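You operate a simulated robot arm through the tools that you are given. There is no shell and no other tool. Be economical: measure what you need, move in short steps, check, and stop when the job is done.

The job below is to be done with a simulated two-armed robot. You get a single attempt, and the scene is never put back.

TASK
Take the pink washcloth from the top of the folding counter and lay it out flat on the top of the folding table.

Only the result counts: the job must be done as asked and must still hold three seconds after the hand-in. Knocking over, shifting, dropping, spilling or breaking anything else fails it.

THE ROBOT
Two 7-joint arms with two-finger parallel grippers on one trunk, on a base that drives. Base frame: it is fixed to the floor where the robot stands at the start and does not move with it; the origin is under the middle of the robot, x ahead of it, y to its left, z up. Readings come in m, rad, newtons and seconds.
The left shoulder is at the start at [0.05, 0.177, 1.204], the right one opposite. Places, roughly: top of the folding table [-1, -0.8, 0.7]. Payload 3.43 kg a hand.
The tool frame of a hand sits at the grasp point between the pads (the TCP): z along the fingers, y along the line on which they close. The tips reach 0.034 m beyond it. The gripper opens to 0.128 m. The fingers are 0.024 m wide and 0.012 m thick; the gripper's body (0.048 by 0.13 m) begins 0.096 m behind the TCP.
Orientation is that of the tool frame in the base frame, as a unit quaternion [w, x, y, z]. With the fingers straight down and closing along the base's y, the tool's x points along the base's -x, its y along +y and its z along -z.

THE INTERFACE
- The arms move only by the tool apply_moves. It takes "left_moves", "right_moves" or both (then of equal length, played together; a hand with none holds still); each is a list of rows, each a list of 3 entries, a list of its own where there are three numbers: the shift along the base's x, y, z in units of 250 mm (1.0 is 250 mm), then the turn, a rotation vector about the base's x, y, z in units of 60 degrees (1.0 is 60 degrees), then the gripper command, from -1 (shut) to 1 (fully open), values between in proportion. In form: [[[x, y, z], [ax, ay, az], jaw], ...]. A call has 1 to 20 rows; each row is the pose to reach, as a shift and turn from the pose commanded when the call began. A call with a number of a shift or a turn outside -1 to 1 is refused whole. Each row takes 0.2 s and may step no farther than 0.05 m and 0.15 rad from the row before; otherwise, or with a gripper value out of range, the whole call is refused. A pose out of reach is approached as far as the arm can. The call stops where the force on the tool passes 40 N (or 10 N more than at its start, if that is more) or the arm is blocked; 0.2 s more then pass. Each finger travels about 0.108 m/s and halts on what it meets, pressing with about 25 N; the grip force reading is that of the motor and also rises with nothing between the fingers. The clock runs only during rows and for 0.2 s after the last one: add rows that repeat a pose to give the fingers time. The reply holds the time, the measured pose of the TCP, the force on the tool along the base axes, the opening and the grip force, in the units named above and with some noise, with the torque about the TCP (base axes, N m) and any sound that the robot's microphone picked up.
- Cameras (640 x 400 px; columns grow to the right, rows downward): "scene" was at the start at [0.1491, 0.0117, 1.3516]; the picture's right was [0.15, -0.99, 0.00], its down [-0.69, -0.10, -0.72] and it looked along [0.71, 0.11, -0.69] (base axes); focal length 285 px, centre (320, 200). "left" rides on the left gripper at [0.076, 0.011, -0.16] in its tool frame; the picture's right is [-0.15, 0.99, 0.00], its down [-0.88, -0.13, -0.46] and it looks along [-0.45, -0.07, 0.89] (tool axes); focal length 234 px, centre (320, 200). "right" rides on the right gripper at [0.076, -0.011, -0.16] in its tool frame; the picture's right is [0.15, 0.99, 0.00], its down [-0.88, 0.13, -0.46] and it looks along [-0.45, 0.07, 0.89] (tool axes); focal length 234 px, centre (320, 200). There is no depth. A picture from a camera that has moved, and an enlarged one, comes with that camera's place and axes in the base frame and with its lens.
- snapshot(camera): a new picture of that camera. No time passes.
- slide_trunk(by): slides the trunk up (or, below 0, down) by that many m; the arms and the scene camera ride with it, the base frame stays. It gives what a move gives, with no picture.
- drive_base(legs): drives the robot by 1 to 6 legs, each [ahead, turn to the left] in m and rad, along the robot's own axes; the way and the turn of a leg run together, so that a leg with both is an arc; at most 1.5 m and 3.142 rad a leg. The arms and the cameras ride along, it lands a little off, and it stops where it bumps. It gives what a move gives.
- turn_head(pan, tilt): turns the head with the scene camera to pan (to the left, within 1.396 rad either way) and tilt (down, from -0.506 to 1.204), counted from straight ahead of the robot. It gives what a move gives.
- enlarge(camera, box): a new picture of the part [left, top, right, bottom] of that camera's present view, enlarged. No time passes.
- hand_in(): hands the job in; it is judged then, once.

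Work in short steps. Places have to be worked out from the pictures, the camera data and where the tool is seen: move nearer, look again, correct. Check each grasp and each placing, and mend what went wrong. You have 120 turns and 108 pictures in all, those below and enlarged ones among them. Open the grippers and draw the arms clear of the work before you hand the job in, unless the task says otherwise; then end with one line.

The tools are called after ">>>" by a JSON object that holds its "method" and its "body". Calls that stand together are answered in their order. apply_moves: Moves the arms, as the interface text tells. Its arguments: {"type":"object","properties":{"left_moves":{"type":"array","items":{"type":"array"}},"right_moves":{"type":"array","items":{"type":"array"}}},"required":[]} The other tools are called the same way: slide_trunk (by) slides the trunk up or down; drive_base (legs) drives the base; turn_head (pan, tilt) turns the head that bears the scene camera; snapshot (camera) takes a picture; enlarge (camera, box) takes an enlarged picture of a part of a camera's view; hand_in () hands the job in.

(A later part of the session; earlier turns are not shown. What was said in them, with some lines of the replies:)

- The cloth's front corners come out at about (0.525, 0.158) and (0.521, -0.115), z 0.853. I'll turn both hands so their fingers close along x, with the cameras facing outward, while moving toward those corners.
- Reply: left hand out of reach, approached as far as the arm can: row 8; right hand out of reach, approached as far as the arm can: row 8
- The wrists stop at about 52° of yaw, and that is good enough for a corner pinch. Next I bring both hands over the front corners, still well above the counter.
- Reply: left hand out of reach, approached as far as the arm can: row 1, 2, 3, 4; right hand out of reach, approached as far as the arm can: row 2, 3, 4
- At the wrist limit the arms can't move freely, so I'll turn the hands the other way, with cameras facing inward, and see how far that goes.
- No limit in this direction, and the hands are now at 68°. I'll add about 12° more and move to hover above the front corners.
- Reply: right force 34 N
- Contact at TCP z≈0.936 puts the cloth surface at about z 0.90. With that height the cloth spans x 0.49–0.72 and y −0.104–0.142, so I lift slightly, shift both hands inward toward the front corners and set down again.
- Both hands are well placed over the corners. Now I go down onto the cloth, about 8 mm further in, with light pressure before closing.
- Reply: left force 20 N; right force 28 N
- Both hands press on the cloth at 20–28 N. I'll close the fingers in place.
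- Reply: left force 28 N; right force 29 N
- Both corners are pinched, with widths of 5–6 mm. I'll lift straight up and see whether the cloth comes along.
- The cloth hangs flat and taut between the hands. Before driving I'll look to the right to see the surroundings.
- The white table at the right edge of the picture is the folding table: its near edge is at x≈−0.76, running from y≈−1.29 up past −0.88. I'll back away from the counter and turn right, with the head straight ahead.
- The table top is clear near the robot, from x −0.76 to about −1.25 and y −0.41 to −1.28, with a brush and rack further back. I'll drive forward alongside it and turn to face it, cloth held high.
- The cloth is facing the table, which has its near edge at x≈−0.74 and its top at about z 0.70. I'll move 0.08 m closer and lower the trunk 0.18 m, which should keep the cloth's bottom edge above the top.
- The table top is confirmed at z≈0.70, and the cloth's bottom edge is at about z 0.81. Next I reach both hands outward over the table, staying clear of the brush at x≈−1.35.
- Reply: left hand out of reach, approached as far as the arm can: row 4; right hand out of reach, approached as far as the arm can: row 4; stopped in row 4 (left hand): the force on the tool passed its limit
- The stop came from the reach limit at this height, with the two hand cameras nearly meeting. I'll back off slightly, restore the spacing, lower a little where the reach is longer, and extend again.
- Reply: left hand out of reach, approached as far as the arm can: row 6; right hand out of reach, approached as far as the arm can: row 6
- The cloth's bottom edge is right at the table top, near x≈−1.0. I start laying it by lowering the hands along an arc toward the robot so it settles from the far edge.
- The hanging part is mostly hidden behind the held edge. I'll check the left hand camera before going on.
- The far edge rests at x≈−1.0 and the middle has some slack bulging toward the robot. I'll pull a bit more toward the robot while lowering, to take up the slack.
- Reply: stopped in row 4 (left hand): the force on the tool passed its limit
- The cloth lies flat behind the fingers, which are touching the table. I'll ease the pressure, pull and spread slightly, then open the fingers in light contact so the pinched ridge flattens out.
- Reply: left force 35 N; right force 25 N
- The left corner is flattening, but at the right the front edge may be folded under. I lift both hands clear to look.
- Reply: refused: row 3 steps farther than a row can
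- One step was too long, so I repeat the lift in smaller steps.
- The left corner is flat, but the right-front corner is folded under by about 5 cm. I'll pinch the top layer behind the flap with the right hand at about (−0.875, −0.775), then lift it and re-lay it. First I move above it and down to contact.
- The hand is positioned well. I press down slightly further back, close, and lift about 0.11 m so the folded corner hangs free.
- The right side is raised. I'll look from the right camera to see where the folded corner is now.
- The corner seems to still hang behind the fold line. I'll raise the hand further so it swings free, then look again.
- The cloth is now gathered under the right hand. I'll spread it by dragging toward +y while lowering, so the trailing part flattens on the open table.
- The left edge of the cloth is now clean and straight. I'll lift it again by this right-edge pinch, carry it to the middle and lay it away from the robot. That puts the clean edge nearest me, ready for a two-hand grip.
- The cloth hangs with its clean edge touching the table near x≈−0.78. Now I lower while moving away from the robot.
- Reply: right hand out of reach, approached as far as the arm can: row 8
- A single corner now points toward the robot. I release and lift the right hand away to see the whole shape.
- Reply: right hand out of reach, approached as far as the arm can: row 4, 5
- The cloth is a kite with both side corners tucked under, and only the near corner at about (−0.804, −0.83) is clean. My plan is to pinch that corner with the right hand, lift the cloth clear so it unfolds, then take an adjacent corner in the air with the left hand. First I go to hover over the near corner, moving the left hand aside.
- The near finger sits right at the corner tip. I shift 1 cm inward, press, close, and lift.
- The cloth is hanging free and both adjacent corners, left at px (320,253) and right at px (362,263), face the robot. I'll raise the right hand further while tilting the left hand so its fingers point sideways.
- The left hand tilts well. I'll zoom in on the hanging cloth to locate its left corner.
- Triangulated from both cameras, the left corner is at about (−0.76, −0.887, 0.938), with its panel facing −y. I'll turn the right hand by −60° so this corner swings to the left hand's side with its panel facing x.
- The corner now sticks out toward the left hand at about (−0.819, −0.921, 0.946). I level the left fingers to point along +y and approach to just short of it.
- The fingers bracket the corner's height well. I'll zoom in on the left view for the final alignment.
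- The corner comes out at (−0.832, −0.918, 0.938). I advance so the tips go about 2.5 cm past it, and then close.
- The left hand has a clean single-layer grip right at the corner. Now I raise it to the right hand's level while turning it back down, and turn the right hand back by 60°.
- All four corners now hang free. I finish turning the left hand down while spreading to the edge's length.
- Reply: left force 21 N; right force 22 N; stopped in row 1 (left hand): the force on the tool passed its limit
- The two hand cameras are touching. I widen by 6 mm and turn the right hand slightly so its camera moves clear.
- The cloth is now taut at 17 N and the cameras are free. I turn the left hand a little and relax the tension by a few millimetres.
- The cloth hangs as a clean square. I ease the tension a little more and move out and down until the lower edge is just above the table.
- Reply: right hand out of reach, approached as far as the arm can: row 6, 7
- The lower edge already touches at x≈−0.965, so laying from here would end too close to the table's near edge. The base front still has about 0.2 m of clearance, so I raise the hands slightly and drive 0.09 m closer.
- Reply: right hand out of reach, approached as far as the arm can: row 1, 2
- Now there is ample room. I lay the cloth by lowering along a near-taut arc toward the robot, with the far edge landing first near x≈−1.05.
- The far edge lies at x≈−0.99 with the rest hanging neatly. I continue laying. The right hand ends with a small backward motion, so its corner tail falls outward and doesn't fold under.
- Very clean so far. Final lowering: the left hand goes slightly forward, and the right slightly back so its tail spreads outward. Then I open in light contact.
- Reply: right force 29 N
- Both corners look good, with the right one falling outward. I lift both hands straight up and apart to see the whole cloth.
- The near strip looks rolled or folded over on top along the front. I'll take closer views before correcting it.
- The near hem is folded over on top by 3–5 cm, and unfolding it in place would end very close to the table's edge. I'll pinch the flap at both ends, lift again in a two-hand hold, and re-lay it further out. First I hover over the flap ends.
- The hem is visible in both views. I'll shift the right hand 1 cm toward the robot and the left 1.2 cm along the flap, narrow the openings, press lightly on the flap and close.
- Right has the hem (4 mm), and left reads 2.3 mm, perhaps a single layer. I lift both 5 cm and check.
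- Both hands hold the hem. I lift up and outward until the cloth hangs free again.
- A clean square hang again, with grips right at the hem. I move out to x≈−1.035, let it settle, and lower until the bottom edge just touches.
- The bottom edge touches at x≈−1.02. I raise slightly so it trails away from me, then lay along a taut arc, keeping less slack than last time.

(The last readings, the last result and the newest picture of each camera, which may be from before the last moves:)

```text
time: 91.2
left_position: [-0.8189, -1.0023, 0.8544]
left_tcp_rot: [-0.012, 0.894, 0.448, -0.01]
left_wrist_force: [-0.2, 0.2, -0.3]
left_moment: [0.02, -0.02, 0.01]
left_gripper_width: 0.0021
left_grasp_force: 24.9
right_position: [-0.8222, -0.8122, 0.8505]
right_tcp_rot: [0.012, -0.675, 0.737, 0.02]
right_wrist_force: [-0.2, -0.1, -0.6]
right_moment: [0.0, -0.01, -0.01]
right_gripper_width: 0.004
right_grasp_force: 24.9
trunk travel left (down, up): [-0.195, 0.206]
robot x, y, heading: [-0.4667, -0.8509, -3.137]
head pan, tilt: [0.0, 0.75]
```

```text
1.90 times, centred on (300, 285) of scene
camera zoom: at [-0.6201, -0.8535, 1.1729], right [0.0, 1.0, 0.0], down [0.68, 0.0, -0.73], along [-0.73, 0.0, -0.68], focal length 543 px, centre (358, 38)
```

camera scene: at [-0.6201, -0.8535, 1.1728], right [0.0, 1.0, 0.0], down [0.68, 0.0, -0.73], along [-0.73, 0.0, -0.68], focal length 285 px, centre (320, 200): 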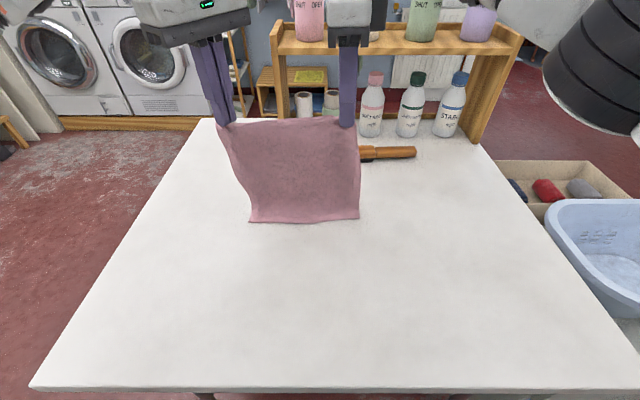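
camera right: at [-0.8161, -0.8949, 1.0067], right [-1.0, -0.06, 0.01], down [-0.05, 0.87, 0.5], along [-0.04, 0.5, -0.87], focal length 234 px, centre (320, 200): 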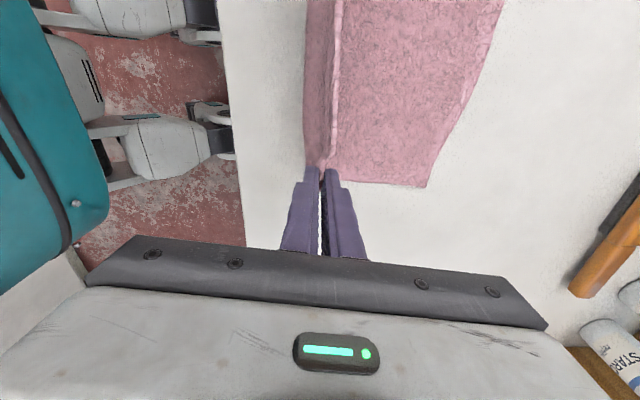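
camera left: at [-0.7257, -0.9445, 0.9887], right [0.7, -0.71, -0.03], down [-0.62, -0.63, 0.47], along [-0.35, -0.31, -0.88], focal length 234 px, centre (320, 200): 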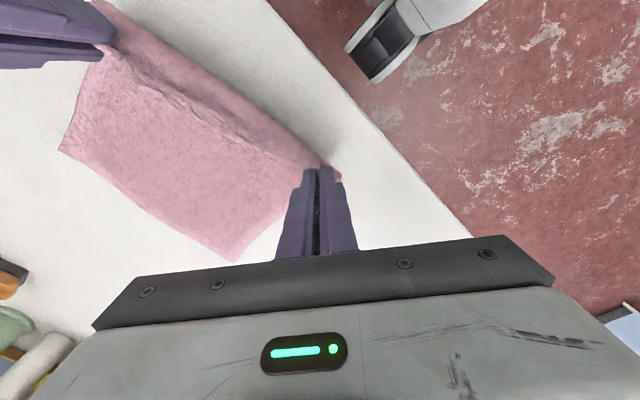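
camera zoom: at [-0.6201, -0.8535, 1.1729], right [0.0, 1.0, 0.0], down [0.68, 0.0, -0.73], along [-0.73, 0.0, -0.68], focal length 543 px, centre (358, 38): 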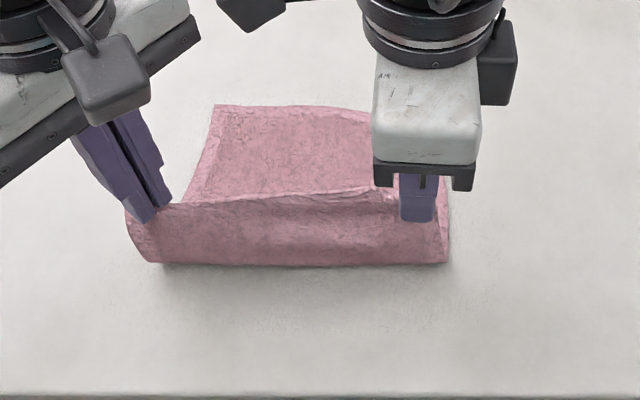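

The far edge slides along, so pulling toward me uses up the space in front. It's better to lay it the other way: lift again, land the free edge near me, and drag away until taut, where I have reach to x≈−1.1. First I lift straight up and let it settle.

>>> {"method": "apply_moves", "body": {"left_moves": [[[0, 0, 0.15], [0, 0, 0], -1], [[0, 0, 0.3], [0, 0, 0], -1], [[0, 0, 0.45], [0, 0, 0], -1], [[0.0, 0, 0.6], [0, 0, 0], -1], [[0.0, 0, 0.72], [0, 0, 0], -1], [[0.0, 0, 0.74], [0, 0, 0], -1], [[0, 0, 0.74], [0, 0, 0], -1], [[0, 0, 0.74], [0, 0, 0], -1], [[0, 0, 0.74], [0, 0, 0], -1]], "right_moves": [[[0, 0, 0.15], [0, 0, 0], -1], [[0, 0, 0.3], [0, 0, 0], -1], [[0, 0, 0.45], [0, 0, 0], -1], [[0.0, 0, 0.6], [0, 0, 0], -1], [[0.0, 0, 0.72], [0, 0, 0], -1], [[0.0, 0, 0.74], [0, 0, 0], -1], [[0, 0, 0.74], [0, 0, 0], -1], [[0, 0, 0.74], [0, 0, 0], -1], [[0, 0, 0.74], [0, 0, 0], -1]]}}

>>> {"method": "snapshot", "body": {"camera": "scene"}}

```text
time: 93.2
left_position: [-0.8173, -1.003, 1.0398]
left_tcp_rot: [-0.012, 0.895, 0.447, -0.01]
left_wrist_force: [0.2, 1.1, -0.2]
left_moment: [0.0, 0.0, 0.0]
left_gripper_width: 0.0022
left_grasp_force: 25.0
right_position: [-0.8206, -0.8126, 1.0392]
right_tcp_rot: [0.011, -0.676, 0.736, 0.021]
right_wrist_force: [0.5, 0.1, 0.0]
right_moment: [0.01, 0.0, 0.01]
right_gripper_width: 0.0039
right_grasp_force: 24.9
trunk travel left (down, up): [-0.195, 0.206]
robot x, y, heading: [-0.4664, -0.8547, -3.139]
head pan, tilt: [0.0, 0.75]
```

```text
19 pictures are left
camera scene: at [-0.62, -0.8535, 1.1729], right [0.0, 1.0, 0.0], down [0.68, 0.0, -0.73], along [-0.73, 0.0, -0.68], focal length 285 px, centre (320, 200)
```

scene: 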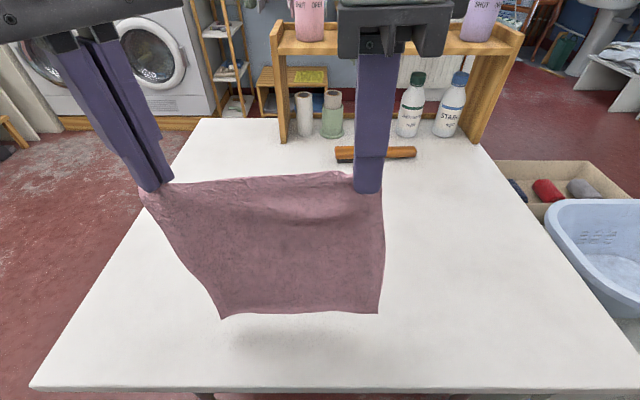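

The cloth hangs with its lower edge just over the table near x≈−0.81. I lay it away from me now, with a nearly taut arc ending at x≈−1.06.

>>> {"method": "apply_moves", "body": {"left_moves": [[[-0.08, 0, -0.108], [0, 0, 0], -1], [[-0.2, 0, -0.16], [0, 0, 0], -1], [[-0.34, 0, -0.208], [0, 0, 0], -1], [[-0.46, 0, -0.268], [0, 0, 0], -1], [[-0.58, 0, -0.348], [0, 0, 0], -1], [[-0.68, 0, -0.448], [0, 0, 0], -1], [[-0.76, 0, -0.548], [0, 0, 0], -1], [[-0.82, 0, -0.648], [0, 0, 0], -1], [[-0.88, 0, -0.768], [0, 0, 0], -1], [[-0.928, 0, -0.888], [0, 0, 0], -1], [[-0.968, 0, -0.968], [0, 0, 0], -1]], "right_moves": [[[-0.08, 0, -0.108], [0, 0, 0], -1], [[-0.2, 0, -0.16], [0, 0, 0], -1], [[-0.34, 0, -0.208], [0, 0, 0], -1], [[-0.46, 0, -0.268], [0, 0, 0], -1], [[-0.58, 0, -0.348], [0, 0, 0], -1], [[-0.68, 0, -0.448], [0, 0, 0], -1], [[-0.76, 0, -0.548], [0, 0, 0], -1], [[-0.82, 0, -0.648], [0, 0, 0], -1], [[-0.88, 0, -0.768], [0, 0, 0], -1], [[-0.928, 0, -0.888], [0, 0, 0], -1], [[-0.968, 0, -0.968], [0, 0, 0], -1]]}}

>>> {"method": "snapshot", "body": {"camera": "scene"}}

```text
time: 95.6
left_position: [-1.06, -1.0057, 0.7946]
left_tcp_rot: [-0.012, 0.894, 0.447, -0.01]
left_wrist_force: [-0.5, 0.8, 0.0]
left_moment: [0.02, 0.01, 0.03]
left_gripper_width: 0.0023
left_grasp_force: 24.7
right_position: [-1.0647, -0.8126, 0.7955]
right_tcp_rot: [0.012, -0.676, 0.737, 0.02]
right_wrist_force: [-0.2, -0.8, -0.3]
right_moment: [-0.06, -0.03, 0.02]
right_gripper_width: 0.004
right_grasp_force: 24.0
trunk travel left (down, up): [-0.195, 0.206]
robot x, y, heading: [-0.4639, -0.8498, -3.137]
head pan, tilt: [0.0, 0.75]
```

```text
18 pictures are left
camera scene: at [-0.6202, -0.8535, 1.1728], right [0.0, 1.0, 0.0], down [0.68, 0.0, -0.73], along [-0.73, 0.0, -0.68], focal length 285 px, centre (320, 200)
```

scene: 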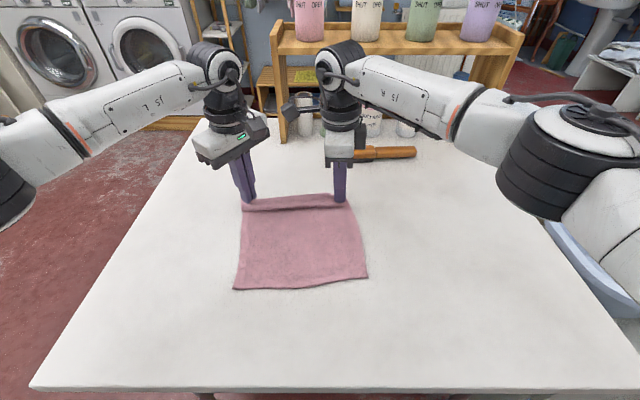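

The cloth is spread nicely, with the near edge at x≈−0.87. A little slack remains at the hands, so I drag slightly further away while going down to the table.

>>> {"method": "apply_moves", "body": {"left_moves": [[[-0.06, -0.005, -0.01], [0, 0, 0], -1], [[-0.12, -0.01, -0.02], [0, 0, 0], -1], [[-0.16, -0.01, -0.04], [0, 0, 0], -1], [[-0.18, -0.01, -0.06], [0, 0, 0], -1]], "right_moves": [[[-0.06, 0.005, -0.01], [0, 0, 0], -1], [[-0.12, 0.01, -0.02], [0, 0, 0], -1], [[-0.16, 0.01, -0.04], [0, 0, 0], -1], [[-0.18, 0.01, -0.06], [0, 0, 0], -1]]}}

>>> {"method": "enlarge", "body": {"camera": "scene", "box": [190, 140, 410, 310]}}

```text
time: 96.6
left_position: [-1.1074, -1.005, 0.7816]
left_tcp_rot: [-0.013, 0.895, 0.446, -0.01]
left_wrist_force: [1.0, 5.6, -0.2]
left_moment: [0.21, 0.0, 0.01]
left_gripper_width: 0.0022
left_grasp_force: 25.4
right_position: [-1.094, -0.8069, 0.7861]
right_tcp_rot: [0.011, -0.677, 0.736, 0.02]
right_wrist_force: [-0.4, -4.1, 0.7]
right_moment: [-0.15, -0.01, 0.03]
right_gripper_width: 0.0042
right_grasp_force: 24.9
right hand out of reach, approached as far as the arm can: row 3, 4
trunk travel left (down, up): [-0.195, 0.206]
robot x, y, heading: [-0.4649, -0.8551, -3.138]
head pan, tilt: [0.0, 0.75]
```

```text
2.35 times, centred on (300, 225) of scene
camera zoom: at [-0.62, -0.8534, 1.1729], right [0.0, 1.0, 0.0], down [0.68, 0.0, -0.73], along [-0.73, 0.0, -0.68], focal length 671 px, centre (367, 141)
```

zoom: 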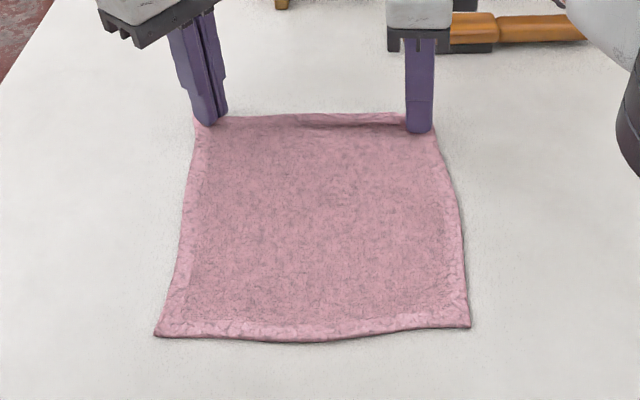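

Now it's flat and square. I open both grippers gently in place and then lift straight up.

>>> {"method": "apply_moves", "body": {"left_moves": [[[0, 0.005, 0.0], [0, 0, 0], -1], [[0, 0.005, 0], [0, 0, 0], -0.9], [[0, 0.005, 0], [0, 0, 0], -0.8], [[0, 0.005, 0.005], [0, 0, 0], -0.7], [[0, 0.005, 0.1], [0, 0, 0], -0.7], [[0, 0.005, 0.25], [0, 0, 0], -0.7], [[0.1, -0.08, 0.38], [0, 0, 0], -0.7], [[0.2, -0.2, 0.42], [0, 0, 0], -0.7], [[0.3, -0.35, 0.42], [0, 0, 0], -0.7], [[0.4, -0.5, 0.42], [0, 0, 0], -0.7]], "right_moves": [[[0, 0, -0.015], [0, 0, 0], -1], [[0, 0, -0.015], [0, 0, 0], -0.9], [[0, 0, -0.015], [0, 0, 0], -0.8], [[0, 0, -0.01], [0, 0, 0], -0.7], [[0, 0, 0.1], [0, 0, 0], -0.7], [[0, 0, 0.25], [0, 0, 0], -0.7], [[0.1, 0.08, 0.38], [0, 0, 0], -0.7], [[0.2, 0.2, 0.42], [0, 0, 0], -0.7], [[0.3, 0.35, 0.42], [0, 0, 0], -0.7], [[0.4, 0.5, 0.42], [0, 0, 0], -0.7]]}}

>>> {"method": "enlarge", "body": {"camera": "scene", "box": [190, 140, 410, 310]}}

```text
time: 98.8
left_position: [-1.0066, -1.1288, 0.8857]
left_tcp_rot: [-0.012, 0.895, 0.446, -0.01]
left_wrist_force: [0.6, 0.2, -0.1]
left_moment: [-0.03, 0.01, 0.0]
left_gripper_width: 0.0192
left_grasp_force: 0.0
right_position: [-0.9898, -0.6807, 0.8902]
right_tcp_rot: [0.011, -0.675, 0.737, 0.02]
right_wrist_force: [0.9, 1.4, 0.7]
right_moment: [0.01, 0.01, 0.04]
right_gripper_width: 0.0191
right_grasp_force: 0.0
right hand out of reach, approached as far as the arm can: row 6
trunk travel left (down, up): [-0.195, 0.206]
robot x, y, heading: [-0.4679, -0.8512, -3.139]
head pan, tilt: [0.0, 0.75]
```

```text
2.35 times, centred on (300, 225) of scene
camera zoom: at [-0.6196, -0.8534, 1.173], right [0.0, 1.0, 0.0], down [0.68, 0.0, -0.73], along [-0.73, 0.0, -0.68], focal length 671 px, centre (367, 141)
```

zoom: 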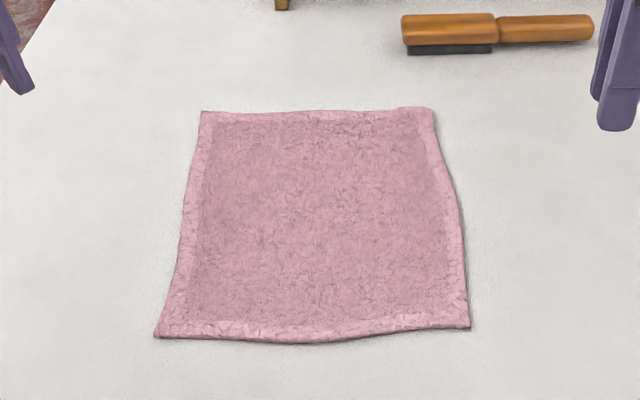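

The cloth lies flat with all four hems visible and clear of the brush. I open the grippers fully, draw the arms up and back, and take a last look.

>>> {"method": "apply_moves", "body": {"left_moves": [[[0.05, -0.05, 0.12], [0, 0, 0], -0.5], [[0.1, -0.1, 0.24], [0, 0, 0], 0], [[0.2, -0.1, 0.36], [0, 0, 0], 0.5], [[0.35, -0.1, 0.44], [0, 0, 0], 1], [[0.5, -0.1, 0.44], [0, 0, 0], 1], [[0.6, -0.1, 0.44], [0, 0, 0], 1]], "right_moves": [[[0.05, 0.05, 0.12], [0, 0, 0], -0.5], [[0.1, 0.1, 0.24], [0, 0, 0], 0], [[0.2, 0.1, 0.36], [0, 0, 0], 0.5], [[0.35, 0.1, 0.44], [0, 0, 0], 1], [[0.5, 0.1, 0.44], [0, 0, 0], 1], [[0.6, 0.1, 0.44], [0, 0, 0], 1]]}}

>>> {"method": "snapshot", "body": {"camera": "scene"}}

```text
time: 100.2
left_position: [-0.8577, -1.1534, 0.9976]
left_tcp_rot: [-0.012, 0.895, 0.447, -0.012]
left_wrist_force: [-0.1, -0.5, -0.3]
left_moment: [-0.01, -0.03, 0.0]
left_gripper_width: 0.128
left_grasp_force: 0.1
right_position: [-0.8437, -0.6568, 0.9981]
right_tcp_rot: [0.012, -0.676, 0.737, 0.021]
right_wrist_force: [-0.2, -0.1, -1.1]
right_moment: [-0.01, -0.01, 0.01]
right_gripper_width: 0.1281
right_grasp_force: 0.2
trunk travel left (down, up): [-0.195, 0.206]
robot x, y, heading: [-0.4617, -0.8533, -3.141]
head pan, tilt: [0.0, 0.75]
```

```text
15 pictures are left
camera scene: at [-0.6197, -0.8535, 1.1729], right [0.0, 1.0, 0.0], down [0.68, 0.0, -0.73], along [-0.73, 0.0, -0.68], focal length 285 px, centre (320, 200)
```

scene: 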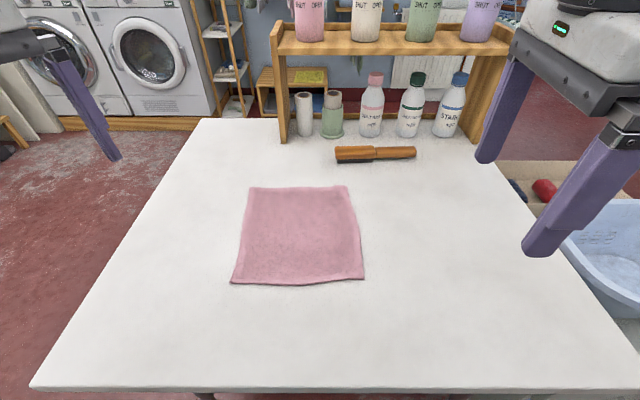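

The washcloth lies flat on the folding table, nothing else has moved, and the arms are clear with grippers open. I hand in the job.

>>> {"method": "hand_in", "body": {}}

```text
The job is handed in.
```

The pink washcloth is lying flat on the folding table, nothing else was moved, and both grippers are open and clear of the cloth; the job is handed in.
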